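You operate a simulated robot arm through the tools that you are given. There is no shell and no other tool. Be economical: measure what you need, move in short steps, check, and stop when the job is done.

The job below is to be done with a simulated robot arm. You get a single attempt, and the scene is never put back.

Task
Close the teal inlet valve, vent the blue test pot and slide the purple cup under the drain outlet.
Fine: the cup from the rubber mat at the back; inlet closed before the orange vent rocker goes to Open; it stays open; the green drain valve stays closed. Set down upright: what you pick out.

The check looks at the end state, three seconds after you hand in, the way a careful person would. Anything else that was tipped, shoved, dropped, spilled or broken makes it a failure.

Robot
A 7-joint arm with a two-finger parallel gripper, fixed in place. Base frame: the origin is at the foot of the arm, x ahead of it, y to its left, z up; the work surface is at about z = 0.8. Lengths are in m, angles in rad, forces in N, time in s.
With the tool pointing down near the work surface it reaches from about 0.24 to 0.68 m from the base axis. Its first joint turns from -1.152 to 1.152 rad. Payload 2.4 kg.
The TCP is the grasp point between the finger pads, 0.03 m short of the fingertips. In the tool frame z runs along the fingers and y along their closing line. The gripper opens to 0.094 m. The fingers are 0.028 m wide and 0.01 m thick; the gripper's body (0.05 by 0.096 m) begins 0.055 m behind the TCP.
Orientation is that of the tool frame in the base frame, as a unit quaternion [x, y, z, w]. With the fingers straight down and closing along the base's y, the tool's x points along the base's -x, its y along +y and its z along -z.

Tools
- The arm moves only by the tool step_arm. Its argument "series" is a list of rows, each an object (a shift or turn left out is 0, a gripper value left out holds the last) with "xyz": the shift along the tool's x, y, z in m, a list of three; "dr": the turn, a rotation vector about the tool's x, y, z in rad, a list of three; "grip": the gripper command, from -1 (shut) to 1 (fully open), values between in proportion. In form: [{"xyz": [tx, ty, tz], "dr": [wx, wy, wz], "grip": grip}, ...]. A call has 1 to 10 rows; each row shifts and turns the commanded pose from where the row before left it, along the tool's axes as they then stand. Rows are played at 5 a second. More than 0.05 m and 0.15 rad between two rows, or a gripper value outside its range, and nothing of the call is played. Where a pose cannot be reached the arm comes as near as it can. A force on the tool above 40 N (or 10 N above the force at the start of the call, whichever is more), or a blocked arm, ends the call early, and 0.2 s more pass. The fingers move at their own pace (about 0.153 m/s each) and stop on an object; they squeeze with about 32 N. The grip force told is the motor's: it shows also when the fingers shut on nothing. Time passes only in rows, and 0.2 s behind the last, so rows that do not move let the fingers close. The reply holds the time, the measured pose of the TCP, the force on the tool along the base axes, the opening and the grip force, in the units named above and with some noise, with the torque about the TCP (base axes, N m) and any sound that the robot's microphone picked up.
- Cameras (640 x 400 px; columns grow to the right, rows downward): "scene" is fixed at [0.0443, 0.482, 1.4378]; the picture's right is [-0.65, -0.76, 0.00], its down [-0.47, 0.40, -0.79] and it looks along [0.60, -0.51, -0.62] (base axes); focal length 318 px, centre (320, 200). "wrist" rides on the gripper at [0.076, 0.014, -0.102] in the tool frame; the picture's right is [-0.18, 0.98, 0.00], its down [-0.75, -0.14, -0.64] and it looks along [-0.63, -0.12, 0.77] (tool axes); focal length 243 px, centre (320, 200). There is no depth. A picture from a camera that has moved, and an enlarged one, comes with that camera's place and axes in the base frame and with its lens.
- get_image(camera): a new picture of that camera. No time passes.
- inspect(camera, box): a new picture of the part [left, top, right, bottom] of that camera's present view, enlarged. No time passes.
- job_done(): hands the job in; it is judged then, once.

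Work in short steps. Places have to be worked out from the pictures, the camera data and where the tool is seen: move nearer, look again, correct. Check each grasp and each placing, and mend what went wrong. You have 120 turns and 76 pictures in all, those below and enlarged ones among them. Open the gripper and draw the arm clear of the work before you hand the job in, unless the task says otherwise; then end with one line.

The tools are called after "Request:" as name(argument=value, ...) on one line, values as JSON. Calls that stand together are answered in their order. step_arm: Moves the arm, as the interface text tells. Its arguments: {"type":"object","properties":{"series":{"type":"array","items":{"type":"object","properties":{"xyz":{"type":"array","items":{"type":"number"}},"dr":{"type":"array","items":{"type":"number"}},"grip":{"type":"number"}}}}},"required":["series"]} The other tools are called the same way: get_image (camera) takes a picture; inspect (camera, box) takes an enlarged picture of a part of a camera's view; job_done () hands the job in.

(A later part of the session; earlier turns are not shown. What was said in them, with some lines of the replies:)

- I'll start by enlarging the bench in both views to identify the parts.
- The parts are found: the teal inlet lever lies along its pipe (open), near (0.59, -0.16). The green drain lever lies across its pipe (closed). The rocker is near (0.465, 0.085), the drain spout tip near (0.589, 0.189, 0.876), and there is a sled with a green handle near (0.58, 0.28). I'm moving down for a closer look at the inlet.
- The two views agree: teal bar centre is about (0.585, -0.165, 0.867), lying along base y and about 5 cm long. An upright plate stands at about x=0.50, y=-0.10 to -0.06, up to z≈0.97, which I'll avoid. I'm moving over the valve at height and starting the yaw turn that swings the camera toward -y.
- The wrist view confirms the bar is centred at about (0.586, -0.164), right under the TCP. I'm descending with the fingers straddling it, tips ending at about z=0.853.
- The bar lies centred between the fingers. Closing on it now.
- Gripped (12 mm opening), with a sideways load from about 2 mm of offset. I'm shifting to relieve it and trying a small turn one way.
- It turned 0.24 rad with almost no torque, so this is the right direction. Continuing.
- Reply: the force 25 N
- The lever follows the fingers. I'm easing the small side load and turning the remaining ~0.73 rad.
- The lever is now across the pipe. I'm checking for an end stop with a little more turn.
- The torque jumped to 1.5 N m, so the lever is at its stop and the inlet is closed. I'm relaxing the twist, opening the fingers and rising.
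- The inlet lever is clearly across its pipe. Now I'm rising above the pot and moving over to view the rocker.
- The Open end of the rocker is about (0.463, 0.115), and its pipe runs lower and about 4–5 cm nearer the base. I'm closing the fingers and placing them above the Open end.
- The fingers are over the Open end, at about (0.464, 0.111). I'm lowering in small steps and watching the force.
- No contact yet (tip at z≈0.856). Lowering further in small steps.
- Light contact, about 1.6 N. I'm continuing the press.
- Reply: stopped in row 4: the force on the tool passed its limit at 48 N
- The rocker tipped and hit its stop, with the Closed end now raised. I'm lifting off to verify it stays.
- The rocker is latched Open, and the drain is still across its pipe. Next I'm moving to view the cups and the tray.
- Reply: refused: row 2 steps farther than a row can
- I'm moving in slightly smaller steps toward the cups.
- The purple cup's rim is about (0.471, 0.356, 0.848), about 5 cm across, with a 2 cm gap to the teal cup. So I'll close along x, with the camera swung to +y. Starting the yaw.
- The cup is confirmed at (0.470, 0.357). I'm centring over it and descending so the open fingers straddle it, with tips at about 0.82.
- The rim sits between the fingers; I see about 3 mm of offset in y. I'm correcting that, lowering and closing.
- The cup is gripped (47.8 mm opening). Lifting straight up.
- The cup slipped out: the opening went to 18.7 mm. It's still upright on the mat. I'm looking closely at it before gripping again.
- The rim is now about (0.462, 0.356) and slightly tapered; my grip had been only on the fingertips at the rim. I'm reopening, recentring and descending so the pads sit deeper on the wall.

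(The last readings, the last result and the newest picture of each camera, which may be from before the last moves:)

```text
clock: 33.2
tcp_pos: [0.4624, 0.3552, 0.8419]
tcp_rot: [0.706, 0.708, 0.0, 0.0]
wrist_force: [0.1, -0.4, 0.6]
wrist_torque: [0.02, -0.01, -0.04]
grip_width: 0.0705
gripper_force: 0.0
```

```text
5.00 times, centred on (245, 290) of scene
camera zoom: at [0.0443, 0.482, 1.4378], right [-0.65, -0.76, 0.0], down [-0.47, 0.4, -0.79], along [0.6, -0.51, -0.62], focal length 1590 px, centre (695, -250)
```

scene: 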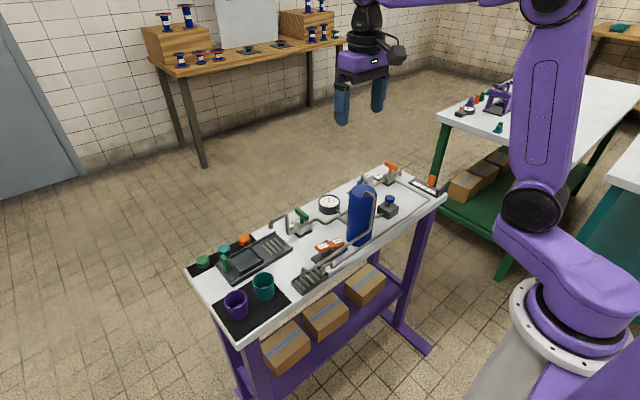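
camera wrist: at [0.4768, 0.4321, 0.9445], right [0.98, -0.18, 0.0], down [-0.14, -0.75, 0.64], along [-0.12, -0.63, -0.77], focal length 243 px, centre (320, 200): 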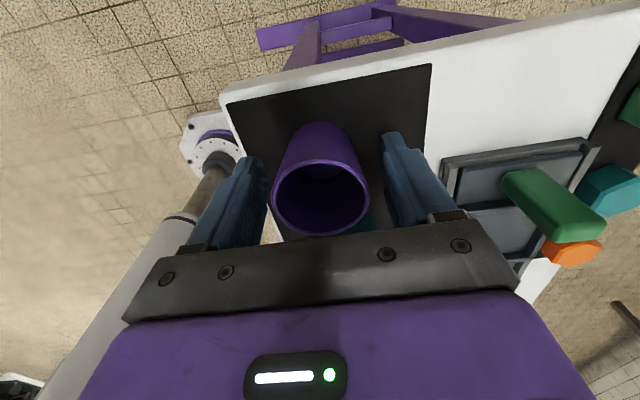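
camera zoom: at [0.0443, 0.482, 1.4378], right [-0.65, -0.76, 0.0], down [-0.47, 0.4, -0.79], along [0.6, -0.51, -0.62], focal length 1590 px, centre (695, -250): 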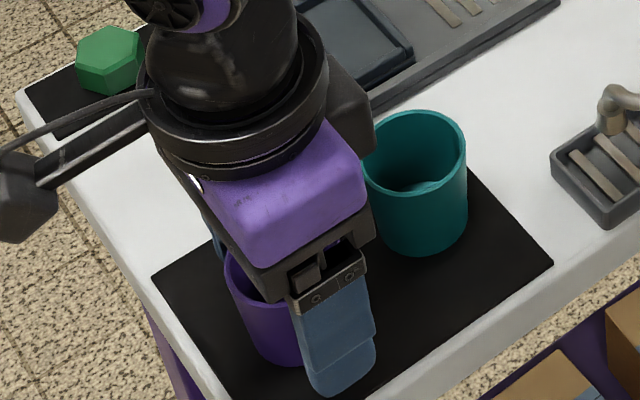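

The cup is centred at (0.463, 0.355) and the pads overlap it well. Closing firmly, then lifting only a little and slowly.

Request:
step_arm(series=[{"grip": -1}, {}, {}, {}, {"xyz": [0, 0, -0.005]}, {"xyz": [0, 0, -0.005]}, {"xyz": [0, 0, -0.005]}])

Request:
get_image(camera="wrist")

```text
clock: 34.8
tcp_pos: [0.4622, 0.3568, 0.8568]
tcp_rot: [0.707, 0.707, 0.0, -0.001]
wrist_force: [-0.6, 0.3, 0.8]
wrist_torque: [0.0, -0.01, 0.01]
grip_width: 0.0472
gripper_force: 32.1
```

```text
32 pictures are left
camera wrist: at [0.476, 0.433, 0.9603], right [0.98, -0.18, 0.0], down [-0.14, -0.75, 0.64], along [-0.12, -0.63, -0.77], focal length 243 px, centre (320, 200)
```

wrist: 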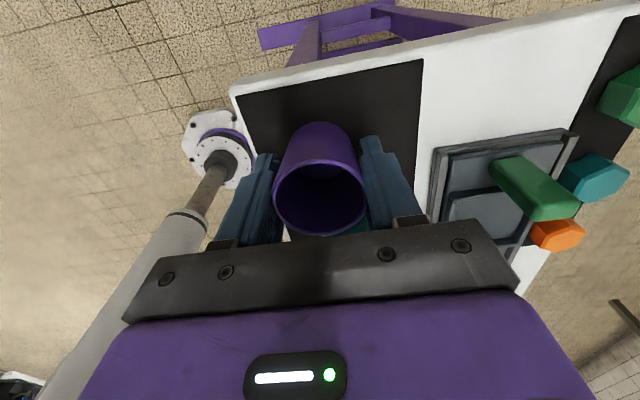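

The rim keeps its place relative to the fingers, so the cup is rising with them. Continuing the lift slowly.

Request:
step_arm(series=[{"xyz": [0, 0, -0.01]}, {"xyz": [0, 0, -0.015]}, {"xyz": [0, 0, -0.015]}, {"xyz": [0, 0, -0.015]}, {"xyz": [0, 0, -0.015]}, {"xyz": [0, 0, -0.015]}, {"xyz": [0, 0, -0.015]}])

Request:
get_image(camera="wrist")

Request:
get_image(camera="scene")

```text
clock: 36.4
tcp_pos: [0.4622, 0.3565, 0.9585]
tcp_rot: [0.706, 0.708, 0.0, 0.001]
wrist_force: [-0.2, -0.9, -0.4]
wrist_torque: [-0.02, 0.0, 0.02]
grip_width: 0.0472
gripper_force: 32.3
```

```text
31 pictures are left
camera wrist: at [0.4757, 0.4334, 1.0608], right [0.98, -0.18, 0.0], down [-0.14, -0.75, 0.64], along [-0.12, -0.63, -0.77], focal length 243 px, centre (320, 200)
```

wrist: 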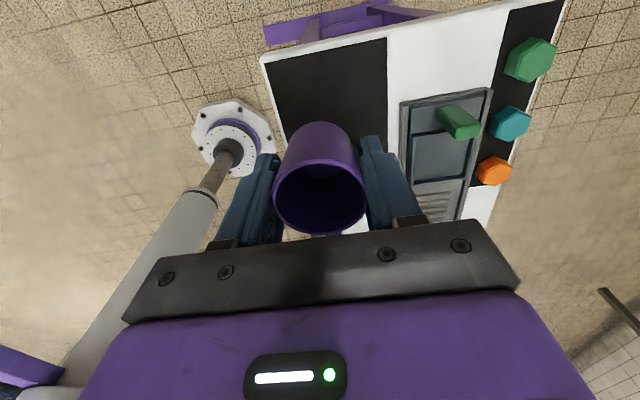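

```text
30 pictures are left
```

scene: 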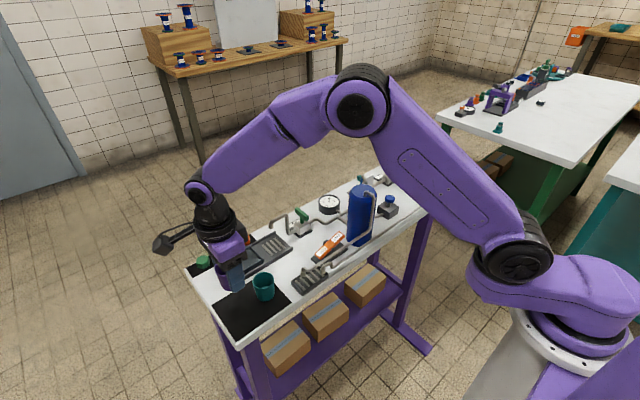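

The cup is held well. I'm zooming in on the tray to fix the sled pocket position.

Request:
inspect(camera="wrist", box=[385, 70, 505, 220])

Request:
inspect(camera="scene", box=[225, 205, 325, 290])

```text
2.67 times, centred on (445, 145) of wrist
camera zoom: at [0.4757, 0.4334, 1.0608], right [0.98, -0.18, 0.0], down [-0.14, -0.75, 0.64], along [-0.12, -0.63, -0.77], focal length 647 px, centre (-13, 347)
```

zoom: 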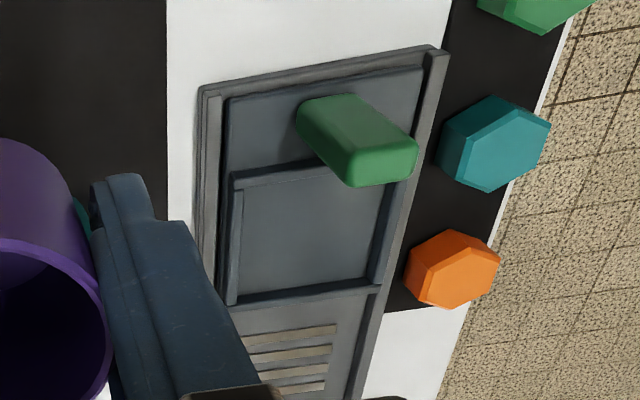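

```text
4.71 times, centred on (275, 248) of scene
camera zoom: at [0.0443, 0.482, 1.4378], right [-0.65, -0.76, 0.0], down [-0.47, 0.4, -0.79], along [0.6, -0.51, -0.62], focal length 1496 px, centre (532, -24)
```

zoom: 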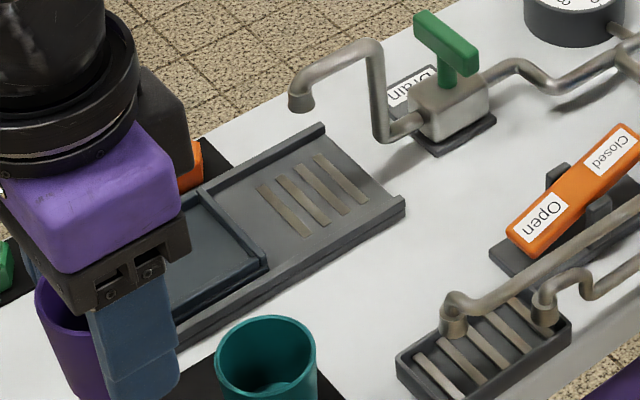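

The pocket centre is about (0.587, 0.266) and about 6 cm square inside. I'm carrying the cup over it at this height.

Request:
step_arm(series=[{"xyz": [-0.015, 0.021, 0]}, {"xyz": [-0.015, 0.021, 0]}, {"xyz": [-0.015, 0.021, 0]}, {"xyz": [-0.015, 0.021, 0]}, {"xyz": [-0.015, 0.021, 0]}, {"xyz": [-0.016, 0.02, 0]}, {}])

Request:
get_image(camera="wrist")

Request:
inspect(camera="scene", box=[215, 190, 325, 290])

```text
clock: 38.0
tcp_pos: [0.5874, 0.2663, 0.9565]
tcp_rot: [0.705, 0.709, 0.0, 0.0]
wrist_force: [0.7, -0.6, -0.8]
wrist_torque: [0.02, -0.01, -0.02]
grip_width: 0.0473
gripper_force: 32.1
```

```text
27 pictures are left
camera wrist: at [0.6015, 0.3424, 1.0598], right [0.98, -0.18, 0.0], down [-0.14, -0.75, 0.64], along [-0.12, -0.63, -0.77], focal length 243 px, centre (320, 200)
```

wrist: 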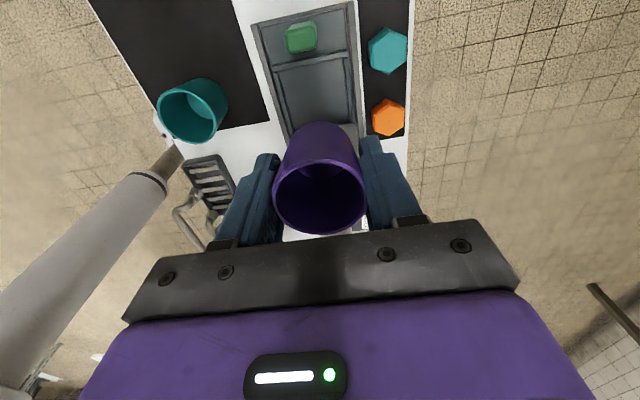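

```text
4.00 times, centred on (270, 240) of scene
camera zoom: at [0.0443, 0.482, 1.4378], right [-0.65, -0.76, 0.0], down [-0.47, 0.4, -0.79], along [0.6, -0.51, -0.62], focal length 1272 px, centre (520, 40)
```

zoom: 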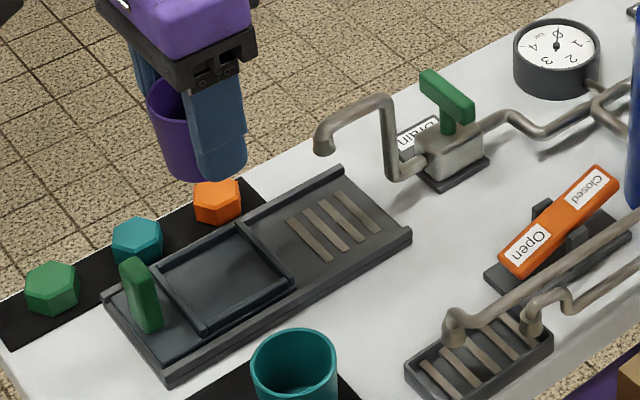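

Both views put the pocket centre at about (0.587, 0.268). I'm lowering to just above it.

Request:
step_arm(series=[{"xyz": [0.0015, 0, 0.02]}, {"xyz": [0, 0, 0.025]}, {"xyz": [0, 0, 0.025]}, {"xyz": [0, 0, 0.02]}, {}])

Request:
get_image(camera="wrist")

Request:
inspect(camera="scene", box=[215, 210, 315, 290])

```text
clock: 39.2
tcp_pos: [0.5889, 0.2673, 0.8671]
tcp_rot: [0.706, 0.708, 0.001, 0.001]
wrist_force: [0.3, -0.1, 0.1]
wrist_torque: [0.0, -0.01, 0.0]
grip_width: 0.0473
gripper_force: 32.2
```

```text
25 pictures are left
camera wrist: at [0.6026, 0.3445, 0.9699], right [0.98, -0.18, 0.0], down [-0.14, -0.75, 0.64], along [-0.12, -0.63, -0.77], focal length 243 px, centre (320, 200)
```

wrist: 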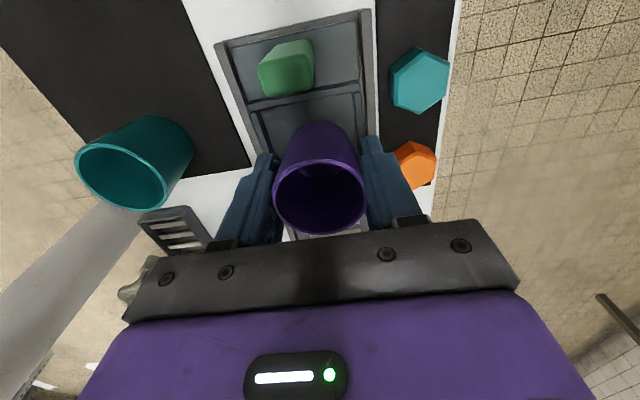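

```text
5.00 times, centred on (265, 250) of scene
camera zoom: at [0.0443, 0.482, 1.4378], right [-0.65, -0.76, 0.0], down [-0.47, 0.4, -0.79], along [0.6, -0.51, -0.62], focal length 1590 px, centre (595, -50)
```

zoom: 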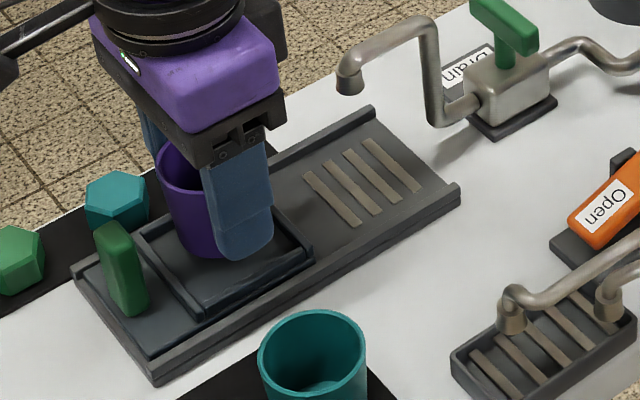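

Aligned with the pocket. Lowering in millimetre steps until contact.

Request:
step_arm(series=[{"xyz": [0, -0.001, 0.005]}, {"xyz": [0, 0, 0.004]}, {"xyz": [0, 0, 0.003]}, {}])

```text
clock: 40.2
tcp_pos: [0.5867, 0.2677, 0.8553]
tcp_rot: [0.706, 0.708, 0.001, 0.0]
wrist_force: [0.8, 0.4, -0.4]
wrist_torque: [0.01, -0.01, 0.01]
grip_width: 0.0473
gripper_force: 32.4
```

Request:
step_arm(series=[{"xyz": [0, 0, 0.002]}, {"xyz": [0, 0, 0.002]}, {}])

Request:
inspect(camera="scene", box=[225, 220, 285, 280])

```text
clock: 41.0
tcp_pos: [0.5871, 0.2666, 0.8538]
tcp_rot: [0.707, 0.707, 0.002, 0.002]
wrist_force: [-7.5, -4.4, 36.3]
wrist_torque: [-0.25, 0.49, 0.13]
grip_width: 0.0471
gripper_force: 32.0
```

```text
6.67 times, centred on (255, 250) of scene
camera zoom: at [0.0434, 0.4816, 1.438], right [-0.65, -0.76, 0.0], down [-0.47, 0.4, -0.79], along [0.6, -0.51, -0.62], focal length 2120 px, centre (753, -133)
```

zoom: 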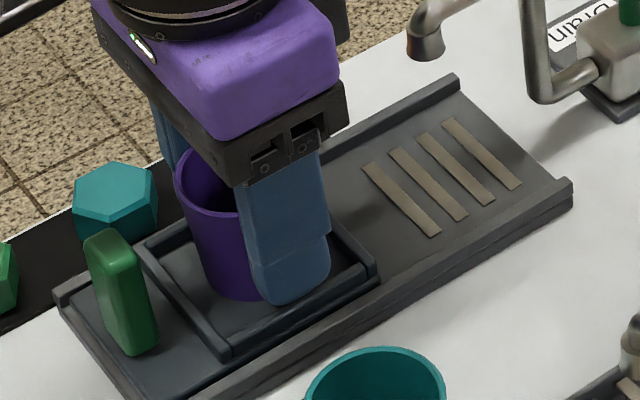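

Contact at z≈0.854: the cup is resting inside the pocket. I'm relieving the load, opening the fingers a little, and rising slowly.

Request:
step_arm(series=[{"xyz": [0, 0, -0.002]}, {"grip": 0.1}, {"grip": 0.2}, {}, {"xyz": [0, 0, -0.015]}, {"xyz": [0, 0, -0.025]}, {"xyz": [0, 0, -0.04]}, {"xyz": [0, 0, -0.03]}, {}])

Request:
get_image(camera="wrist")

Request:
inspect(camera="scene", box=[215, 200, 315, 290])

```text
clock: 43.0
tcp_pos: [0.587, 0.2671, 0.9639]
tcp_rot: [0.707, 0.708, 0.0, 0.0]
wrist_force: [-0.7, -0.7, 0.5]
wrist_torque: [0.0, -0.01, -0.02]
grip_width: 0.056
gripper_force: 0.2
```

```text
22 pictures are left
camera wrist: at [0.6006, 0.343, 1.0673], right [0.98, -0.18, 0.0], down [-0.14, -0.75, 0.64], along [-0.12, -0.63, -0.77], focal length 243 px, centre (320, 200)
```

wrist: 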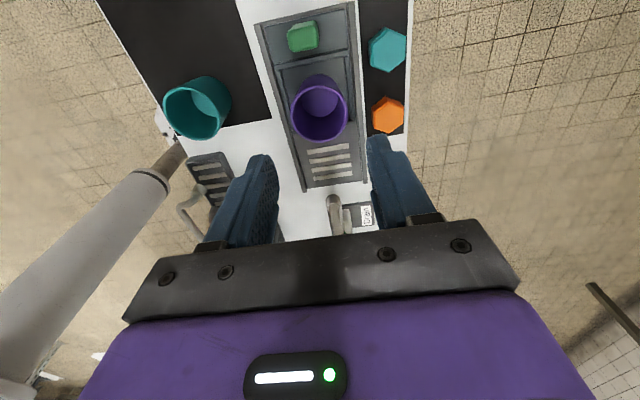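

```text
4.44 times, centred on (265, 245) of scene
camera zoom: at [0.0443, 0.482, 1.4378], right [-0.65, -0.76, 0.0], down [-0.47, 0.4, -0.79], along [0.6, -0.51, -0.62], focal length 1413 px, centre (564, 0)
```

zoom: 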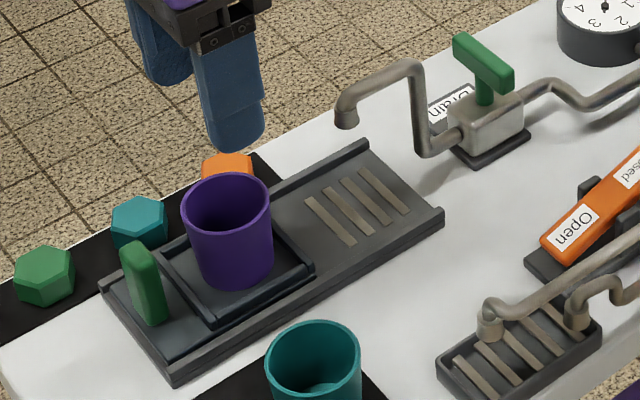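

The cup stands upright in the pocket. Next, the sled: I'll grip its green handle (near (0.586, 0.319)) from above, with the fingers on either side in x. Moving over it and checking.

Request:
step_arm(series=[{"xyz": [0.026, 0, 0]}, {"xyz": [0.026, -0.001, 0]}, {"xyz": [0, 0, 0.03]}, {}])

Request:
get_image(camera="wrist")

Request:
inspect(camera="scene", box=[215, 200, 315, 290])

```text
clock: 44.0
tcp_pos: [0.586, 0.3176, 0.9346]
tcp_rot: [0.706, 0.708, 0.001, 0.0]
wrist_force: [-0.1, -0.1, 0.3]
wrist_torque: [0.06, 0.02, 0.05]
grip_width: 0.0564
gripper_force: 0.1
```

```text
20 pictures are left
camera wrist: at [0.6, 0.395, 1.0365], right [0.98, -0.18, 0.0], down [-0.14, -0.75, 0.64], along [-0.12, -0.63, -0.77], focal length 243 px, centre (320, 200)
```

wrist: 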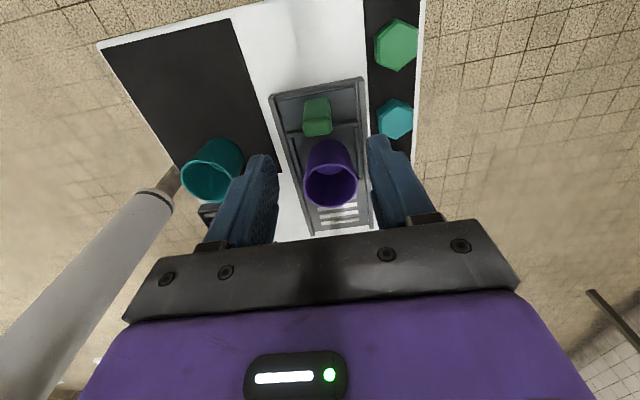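

```text
4.44 times, centred on (265, 245) of scene
camera zoom: at [0.0443, 0.482, 1.4378], right [-0.65, -0.76, 0.0], down [-0.47, 0.4, -0.79], along [0.6, -0.51, -0.62], focal length 1413 px, centre (564, 0)
```

zoom: 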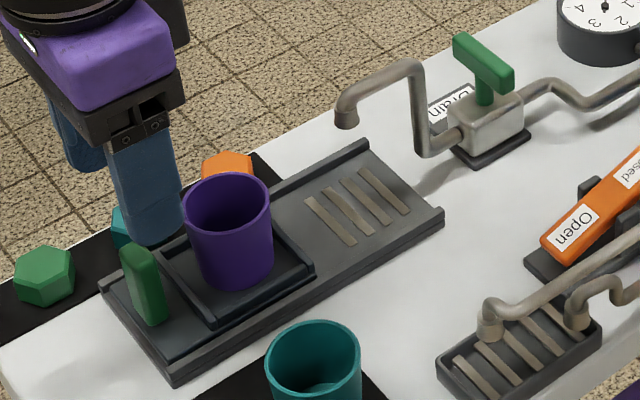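

The handle is about (0.584, 0.321), with its top at about z=0.86. I'm descending around it and closing.

Request:
step_arm(series=[{"xyz": [0.0035, -0.002, 0.03]}, {"xyz": [0, 0, 0.025]}, {"xyz": [0, 0, 0.018]}, {}, {"grip": -0.5}, {"grip": -1}, {}])

Request:
get_image(camera="wrist")

Request:
inspect(camera="scene", box=[215, 200, 315, 290])

```text
clock: 45.6
tcp_pos: [0.5834, 0.3227, 0.8606]
tcp_rot: [0.706, 0.708, 0.001, 0.001]
wrist_force: [-1.7, 0.0, -1.3]
wrist_torque: [0.25, 0.0, -0.09]
grip_width: 0.0218
gripper_force: 45.1
```

```text
18 pictures are left
camera wrist: at [0.5987, 0.3992, 0.9634], right [0.98, -0.18, 0.0], down [-0.14, -0.75, 0.64], along [-0.12, -0.63, -0.77], focal length 243 px, centre (320, 200)
```

wrist: 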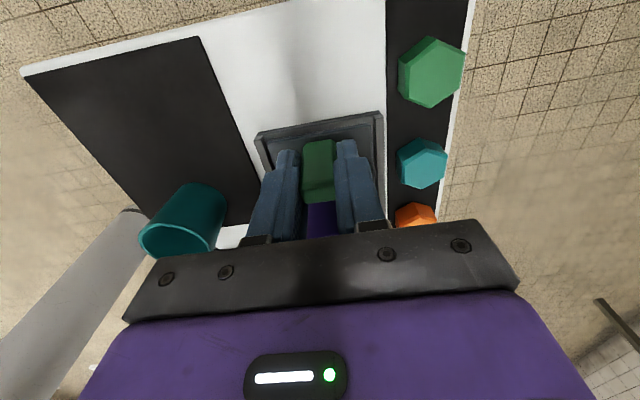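

```text
4.44 times, centred on (265, 245) of scene
camera zoom: at [0.0443, 0.482, 1.4378], right [-0.65, -0.76, 0.0], down [-0.47, 0.4, -0.79], along [0.6, -0.51, -0.62], focal length 1413 px, centre (564, 0)
```

zoom: 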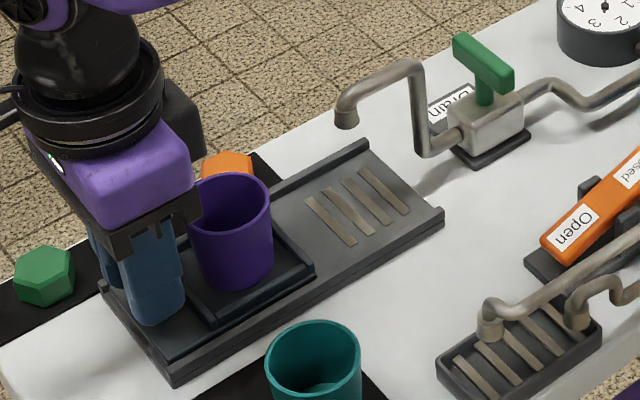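

The handle is gripped (22 mm) with little side load. I'm sliding slowly toward -y, first 4 cm.

Request:
step_arm(series=[{"xyz": [-0.005, 0, 0]}, {"xyz": [-0.007, 0, 0]}, {"xyz": [-0.007, 0, 0]}, {"xyz": [-0.007, 0, 0]}, {"xyz": [-0.007, 0, 0]}, {"xyz": [-0.007, 0, 0]}])

Request:
inspect(camera="scene", box=[215, 200, 315, 290])

```text
clock: 47.0
tcp_pos: [0.5835, 0.2812, 0.8595]
tcp_rot: [0.707, 0.707, 0.001, 0.001]
wrist_force: [9.4, 1.0, -4.5]
wrist_torque: [-0.31, 0.52, 0.23]
grip_width: 0.0219
gripper_force: 45.0
```

```text
4.44 times, centred on (265, 245) of scene
camera zoom: at [0.0446, 0.4821, 1.4378], right [-0.65, -0.76, 0.0], down [-0.47, 0.4, -0.79], along [0.6, -0.51, -0.62], focal length 1413 px, centre (564, 0)
```

zoom: 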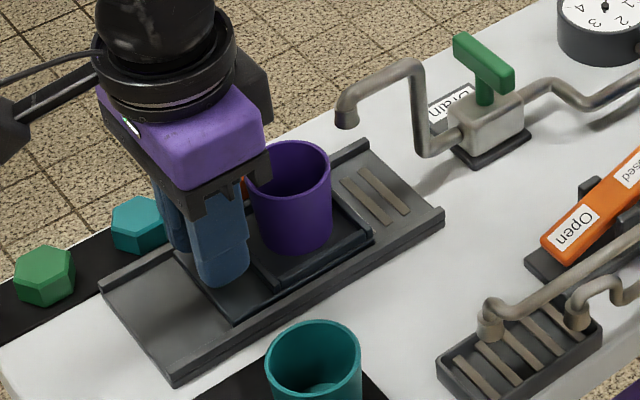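

The sled is sliding smoothly with the cup upright. The cup is now at about y=0.227 and needs about 3.8 cm more; I'll do 3 cm and check.

Request:
step_arm(series=[{"xyz": [-0.006, 0.0008, 0]}, {"xyz": [-0.006, 0, 0]}, {"xyz": [-0.006, 0, 0]}, {"xyz": [-0.006, 0, 0]}, {"xyz": [-0.006, 0, 0]}])

Request:
inspect(camera="scene", box=[235, 200, 315, 270])

```text
clock: 48.2
tcp_pos: [0.5851, 0.2527, 0.8601]
tcp_rot: [0.706, 0.708, 0.0, 0.0]
wrist_force: [5.0, 0.8, 6.7]
wrist_torque: [-0.36, 0.62, -0.15]
grip_width: 0.0217
gripper_force: 45.2
```

```text
5.71 times, centred on (275, 235) of scene
camera zoom: at [0.0442, 0.482, 1.4378], right [-0.65, -0.76, 0.0], down [-0.47, 0.4, -0.79], along [0.6, -0.51, -0.62], focal length 1817 px, centre (577, 0)
```

zoom: 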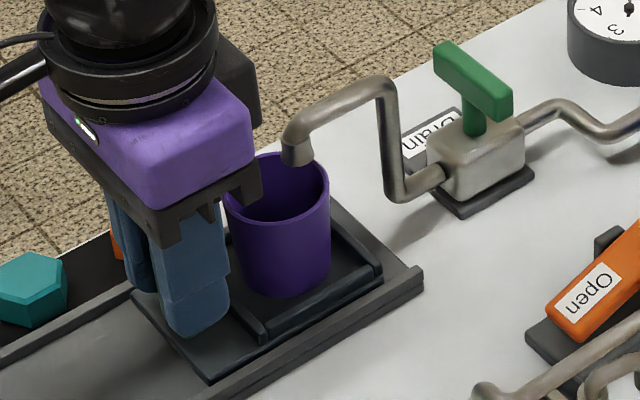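

The cup rim is entering beneath the spout, with clearance. I'm pushing about 9 mm more and feeling for an end stop.

Request:
step_arm(series=[{"xyz": [-0.003, 0, 0]}, {"xyz": [-0.003, 0, 0]}, {"xyz": [-0.003, 0, 0]}, {}])

Request:
inspect(camera="scene", box=[245, 200, 315, 260])

Request:
get_image(camera="wrist")

```text
clock: 49.2
tcp_pos: [0.5856, 0.2443, 0.8601]
tcp_rot: [0.706, 0.708, 0.0, -0.001]
wrist_force: [-1.6, 0.9, 14.5]
wrist_torque: [0.33, 0.28, 0.06]
grip_width: 0.0216
gripper_force: 45.0
```

```text
6.67 times, centred on (280, 230) of scene
camera zoom: at [0.044, 0.4819, 1.4379], right [-0.65, -0.76, 0.0], down [-0.47, 0.4, -0.79], along [0.6, -0.51, -0.62], focal length 2120 px, centre (587, 0)
```

zoom: 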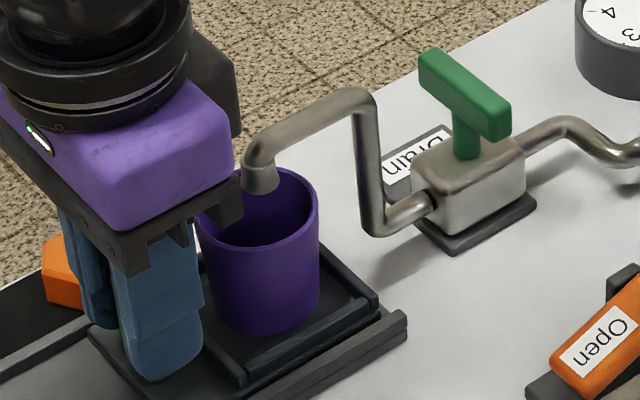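

```text
13 pictures are left
camera wrist: at [0.5986, 0.32, 0.9635], right [0.98, -0.18, 0.0], down [-0.14, -0.75, 0.64], along [-0.12, -0.63, -0.77], focal length 243 px, centre (320, 200)
```

wrist: 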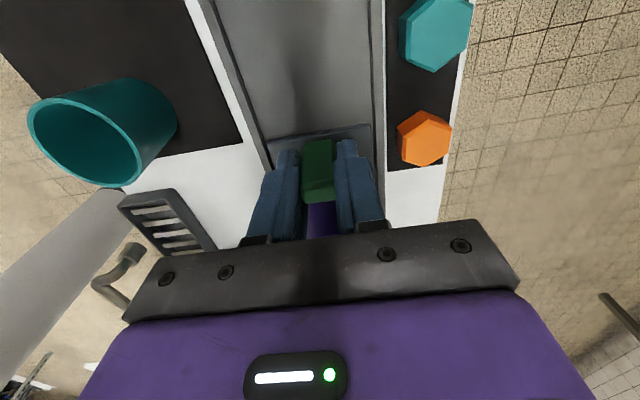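

The spout tip projects at (0.584, 0.189) and the rim centre at about (0.590, 0.188), so the cup is well centred under the outlet. Releasing the handle and rising straight up.

Request:
step_arm(series=[{"grip": -0.2}, {"grip": 0.1}, {}, {"xyz": [0, 0, -0.02]}, {"xyz": [0.002, 0, -0.04]}, {"xyz": [0.01, 0, -0.045]}, {"xyz": [0.02, 0, -0.045]}, {"xyz": [0.02, 0, -0.04]}, {}])

Request:
get_image(camera="wrist")

Request:
inspect(camera="scene", box=[235, 190, 325, 270])

```text
clock: 51.2
tcp_pos: [0.5861, 0.2986, 1.0524]
tcp_rot: [0.706, 0.708, 0.0, 0.0]
wrist_force: [-0.9, 0.6, -0.1]
wrist_torque: [0.02, 0.02, 0.01]
grip_width: 0.0516
gripper_force: 0.1
```

```text
12 pictures are left
camera wrist: at [0.5988, 0.3742, 1.1541], right [0.98, -0.18, 0.0], down [-0.14, -0.75, 0.64], along [-0.12, -0.63, -0.77], focal length 243 px, centre (320, 200)
```

wrist: 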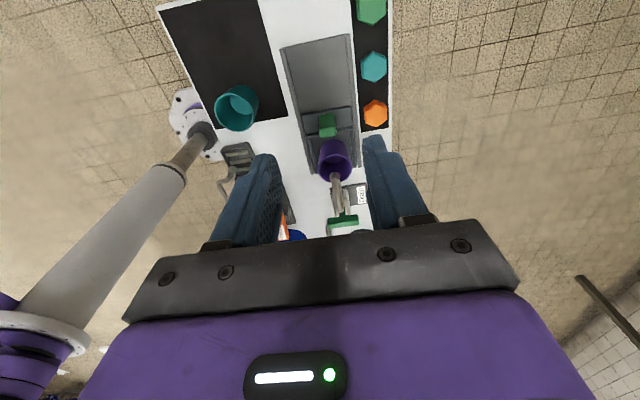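

```text
5.00 times, centred on (280, 230) of scene
camera zoom: at [0.0443, 0.482, 1.4378], right [-0.65, -0.76, 0.0], down [-0.47, 0.4, -0.79], along [0.6, -0.51, -0.62], focal length 1590 px, centre (520, 50)
```

zoom: 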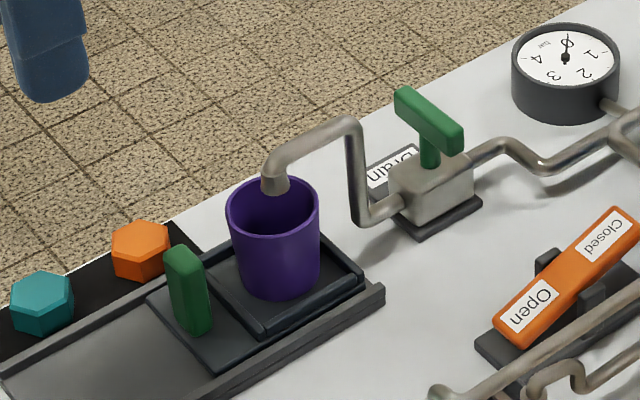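

The cup is upright under the outlet, and the drain lever is unchanged. I'm retreating toward the base at height and taking one overall check.

Request:
inspect(camera="wrist", box=[290, 90, 390, 220])

Request:
step_arm(series=[{"xyz": [0.01, -0.01, -0.045], "grip": 1}, {"xyz": [0, -0.03, -0.03]}, {"xyz": [0, -0.045, 0]}, {"xyz": [0, -0.045, 0]}, {"xyz": [0, -0.045, 0]}, {}])

Request:
get_image(camera="scene")

Request:
inspect(camera="scene", box=[320, 150, 440, 250])

```text
3.08 times, centred on (340, 155) of wrist
camera zoom: at [0.5988, 0.3742, 1.1541], right [0.98, -0.18, 0.0], down [-0.14, -0.75, 0.64], along [-0.12, -0.63, -0.77], focal length 746 px, centre (258, 338)
```

zoom: 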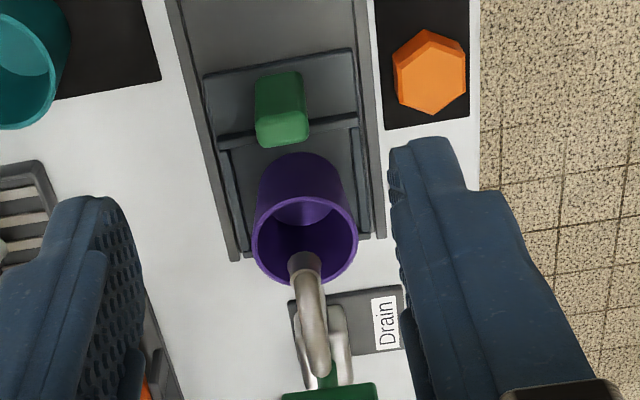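

```text
clock: 52.6
tcp_pos: [0.4086, 0.3069, 1.1244]
tcp_rot: [0.707, 0.708, 0.001, 0.0]
wrist_force: [-0.3, -0.9, -0.2]
wrist_torque: [0.0, 0.0, 0.01]
grip_width: 0.0939
gripper_force: 0.0
```

```text
9 pictures are left
```

scene: 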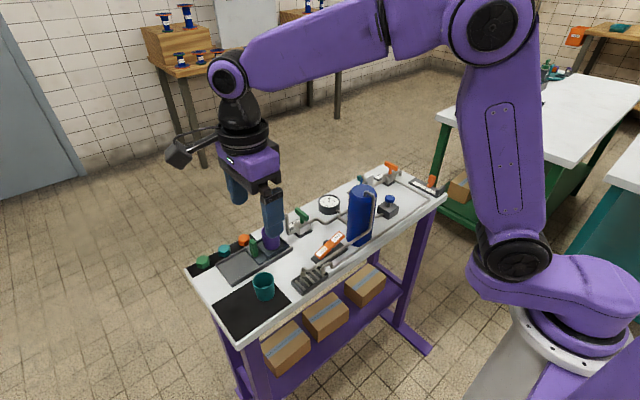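

```text
4.00 times, centred on (380, 200) of scene
camera zoom: at [0.0443, 0.482, 1.4378], right [-0.65, -0.76, 0.0], down [-0.47, 0.4, -0.79], along [0.6, -0.51, -0.62], focal length 1272 px, centre (80, 200)
```

zoom: 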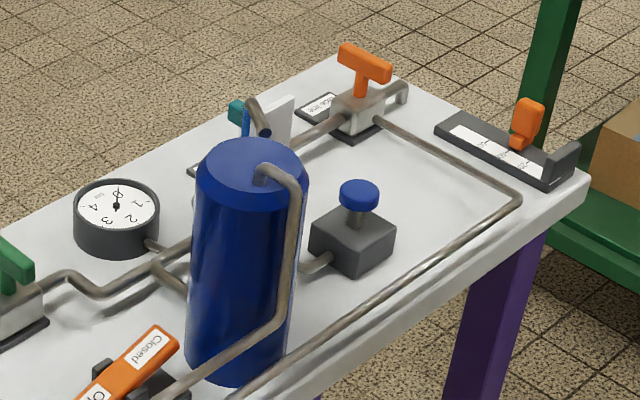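

All controls are in the right state. Combining both views, the rim centre is at y≈0.193 and the spout at y≈0.186, so the cup is about 7 mm short. I'll re-grip the handle along the same path and nudge it the last few millimetres.

Request:
step_arm(series=[{"xyz": [0, 0.045, 0], "grip": 0.1}, {"xyz": [0, 0.045, 0]}, {"xyz": [0, 0.045, 0]}, {"xyz": [-0.008, 0.042, 0.02]}, {"xyz": [0, 0, 0.045]}, {}])

```text
clock: 54.0
tcp_pos: [0.5871, 0.2988, 1.06]
tcp_rot: [0.707, 0.708, -0.001, 0.001]
wrist_force: [0.0, -0.7, -0.2]
wrist_torque: [0.0, 0.01, -0.01]
grip_width: 0.052
gripper_force: 0.0
```

I'm back at the earlier waypoint. Descending onto the handle the way I left it.

Request:
step_arm(series=[{"xyz": [-0.02, -0.0015, 0.04]}, {"xyz": [-0.02, 0, 0.045]}, {"xyz": [-0.011, 0, 0.045]}, {"xyz": [-0.002, 0, 0.04]}, {"xyz": [0, 0, 0.029]}, {}, {"grip": -0.5}, {"grip": -1}, {}])

Request:
step_arm(series=[{"xyz": [-0.002, 0, 0]}, {"xyz": [-0.002, 0, 0]}, {"xyz": [-0.002, 0, 0]}, {}])

Request:
inspect(camera="scene", box=[245, 200, 315, 260])

```text
clock: 56.0
tcp_pos: [0.5852, 0.2452, 0.8618]
tcp_rot: [0.706, 0.708, 0.0, -0.001]
wrist_force: [-10.2, -0.6, -3.6]
wrist_torque: [-0.29, -0.73, -0.26]
grip_width: 0.0219
gripper_force: 45.4
```

```text
clock: 57.0
tcp_pos: [0.5845, 0.2396, 0.8623]
tcp_rot: [0.706, 0.708, 0.0, 0.001]
wrist_force: [-11.1, 0.6, 0.5]
wrist_torque: [-0.54, -0.07, -0.09]
grip_width: 0.0218
gripper_force: 45.2
```

```text
6.67 times, centred on (280, 230) of scene
camera zoom: at [0.044, 0.4821, 1.4378], right [-0.65, -0.76, 0.0], down [-0.47, 0.4, -0.79], along [0.6, -0.51, -0.62], focal length 2120 px, centre (587, 0)
```

zoom: 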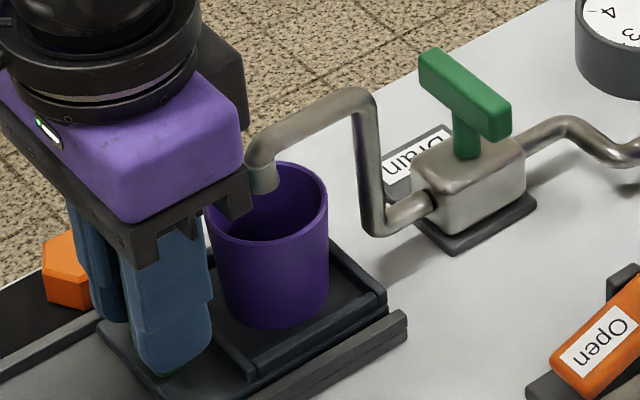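

It moved another ~6 mm, no stop was forced, and the cup is upright. Releasing and retreating as before.

Request:
step_arm(series=[{"grip": -0.2}, {"grip": 0.1}, {}, {"xyz": [0, 0, -0.02]}, {"xyz": [0.002, 0, -0.04]}, {"xyz": [0.01, 0, -0.045]}, {"xyz": [0.02, 0, -0.045]}, {"xyz": [0.02, 0, -0.04]}, {}])

Request:
inspect(camera="wrist", box=[290, 90, 390, 220])

Request:
step_arm(series=[{"xyz": [0.01, -0.01, -0.045], "grip": 1}, {"xyz": [0, -0.03, -0.03]}, {"xyz": [0, -0.045, 0]}, {"xyz": [0, -0.045, 0]}, {"xyz": [0, -0.045, 0]}, {}])

Request:
get_image(camera="scene")

Request:
inspect(camera="scene", box=[190, 200, 340, 320])

```text
clock: 59.0
tcp_pos: [0.5833, 0.2927, 1.0512]
tcp_rot: [0.707, 0.708, 0.001, 0.0]
wrist_force: [-0.4, -0.1, -0.2]
wrist_torque: [0.0, -0.04, 0.01]
grip_width: 0.0518
gripper_force: 0.0
```

```text
3.08 times, centred on (340, 155) of wrist
camera zoom: at [0.5975, 0.3693, 1.1543], right [0.98, -0.18, 0.0], down [-0.14, -0.75, 0.64], along [-0.12, -0.63, -0.77], focal length 746 px, centre (258, 338)
```

zoom: 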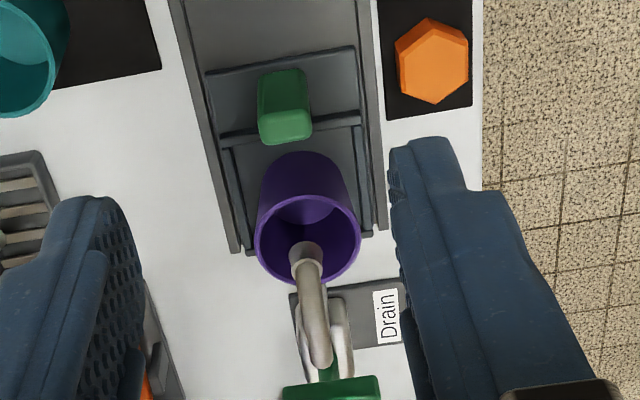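

```text
clock: 60.4
tcp_pos: [0.4095, 0.2995, 1.1274]
tcp_rot: [0.707, 0.707, 0.001, 0.001]
wrist_force: [0.1, -0.1, 0.8]
wrist_torque: [0.0, -0.01, -0.03]
grip_width: 0.0942
gripper_force: 0.0
```

```text
5 pictures are left
```

scene: 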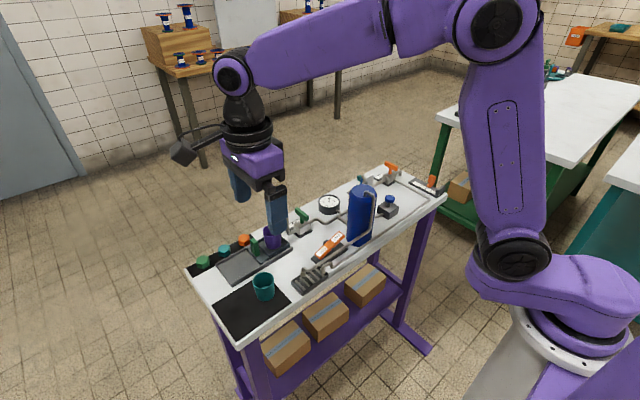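

```text
3.33 times, centred on (265, 260) of scene
camera zoom: at [0.0443, 0.482, 1.4378], right [-0.65, -0.76, 0.0], down [-0.47, 0.4, -0.79], along [0.6, -0.51, -0.62], focal length 1060 px, centre (503, 0)
```

zoom: 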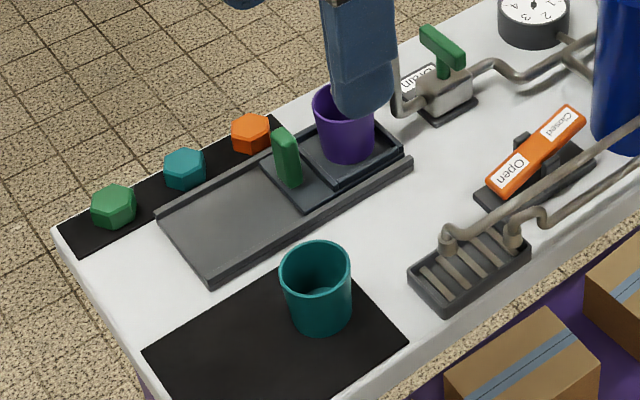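

The cup stands upright under the outlet, the inlet lever is across its pipe, the rocker is latched Open, and the drain lever hasn't moved. Nothing else has been disturbed, and the arm is clear with the gripper open, so I'm handing in.

Request:
job_done()

```text
The job is handed in.
```

I closed the inlet valve first and then set the vent rocker to Open, where it stayed. The purple cup stands upright under the drain outlet, and the drain valve stayed closed; the cup slipped once on the first lift but stayed upright on its mat.
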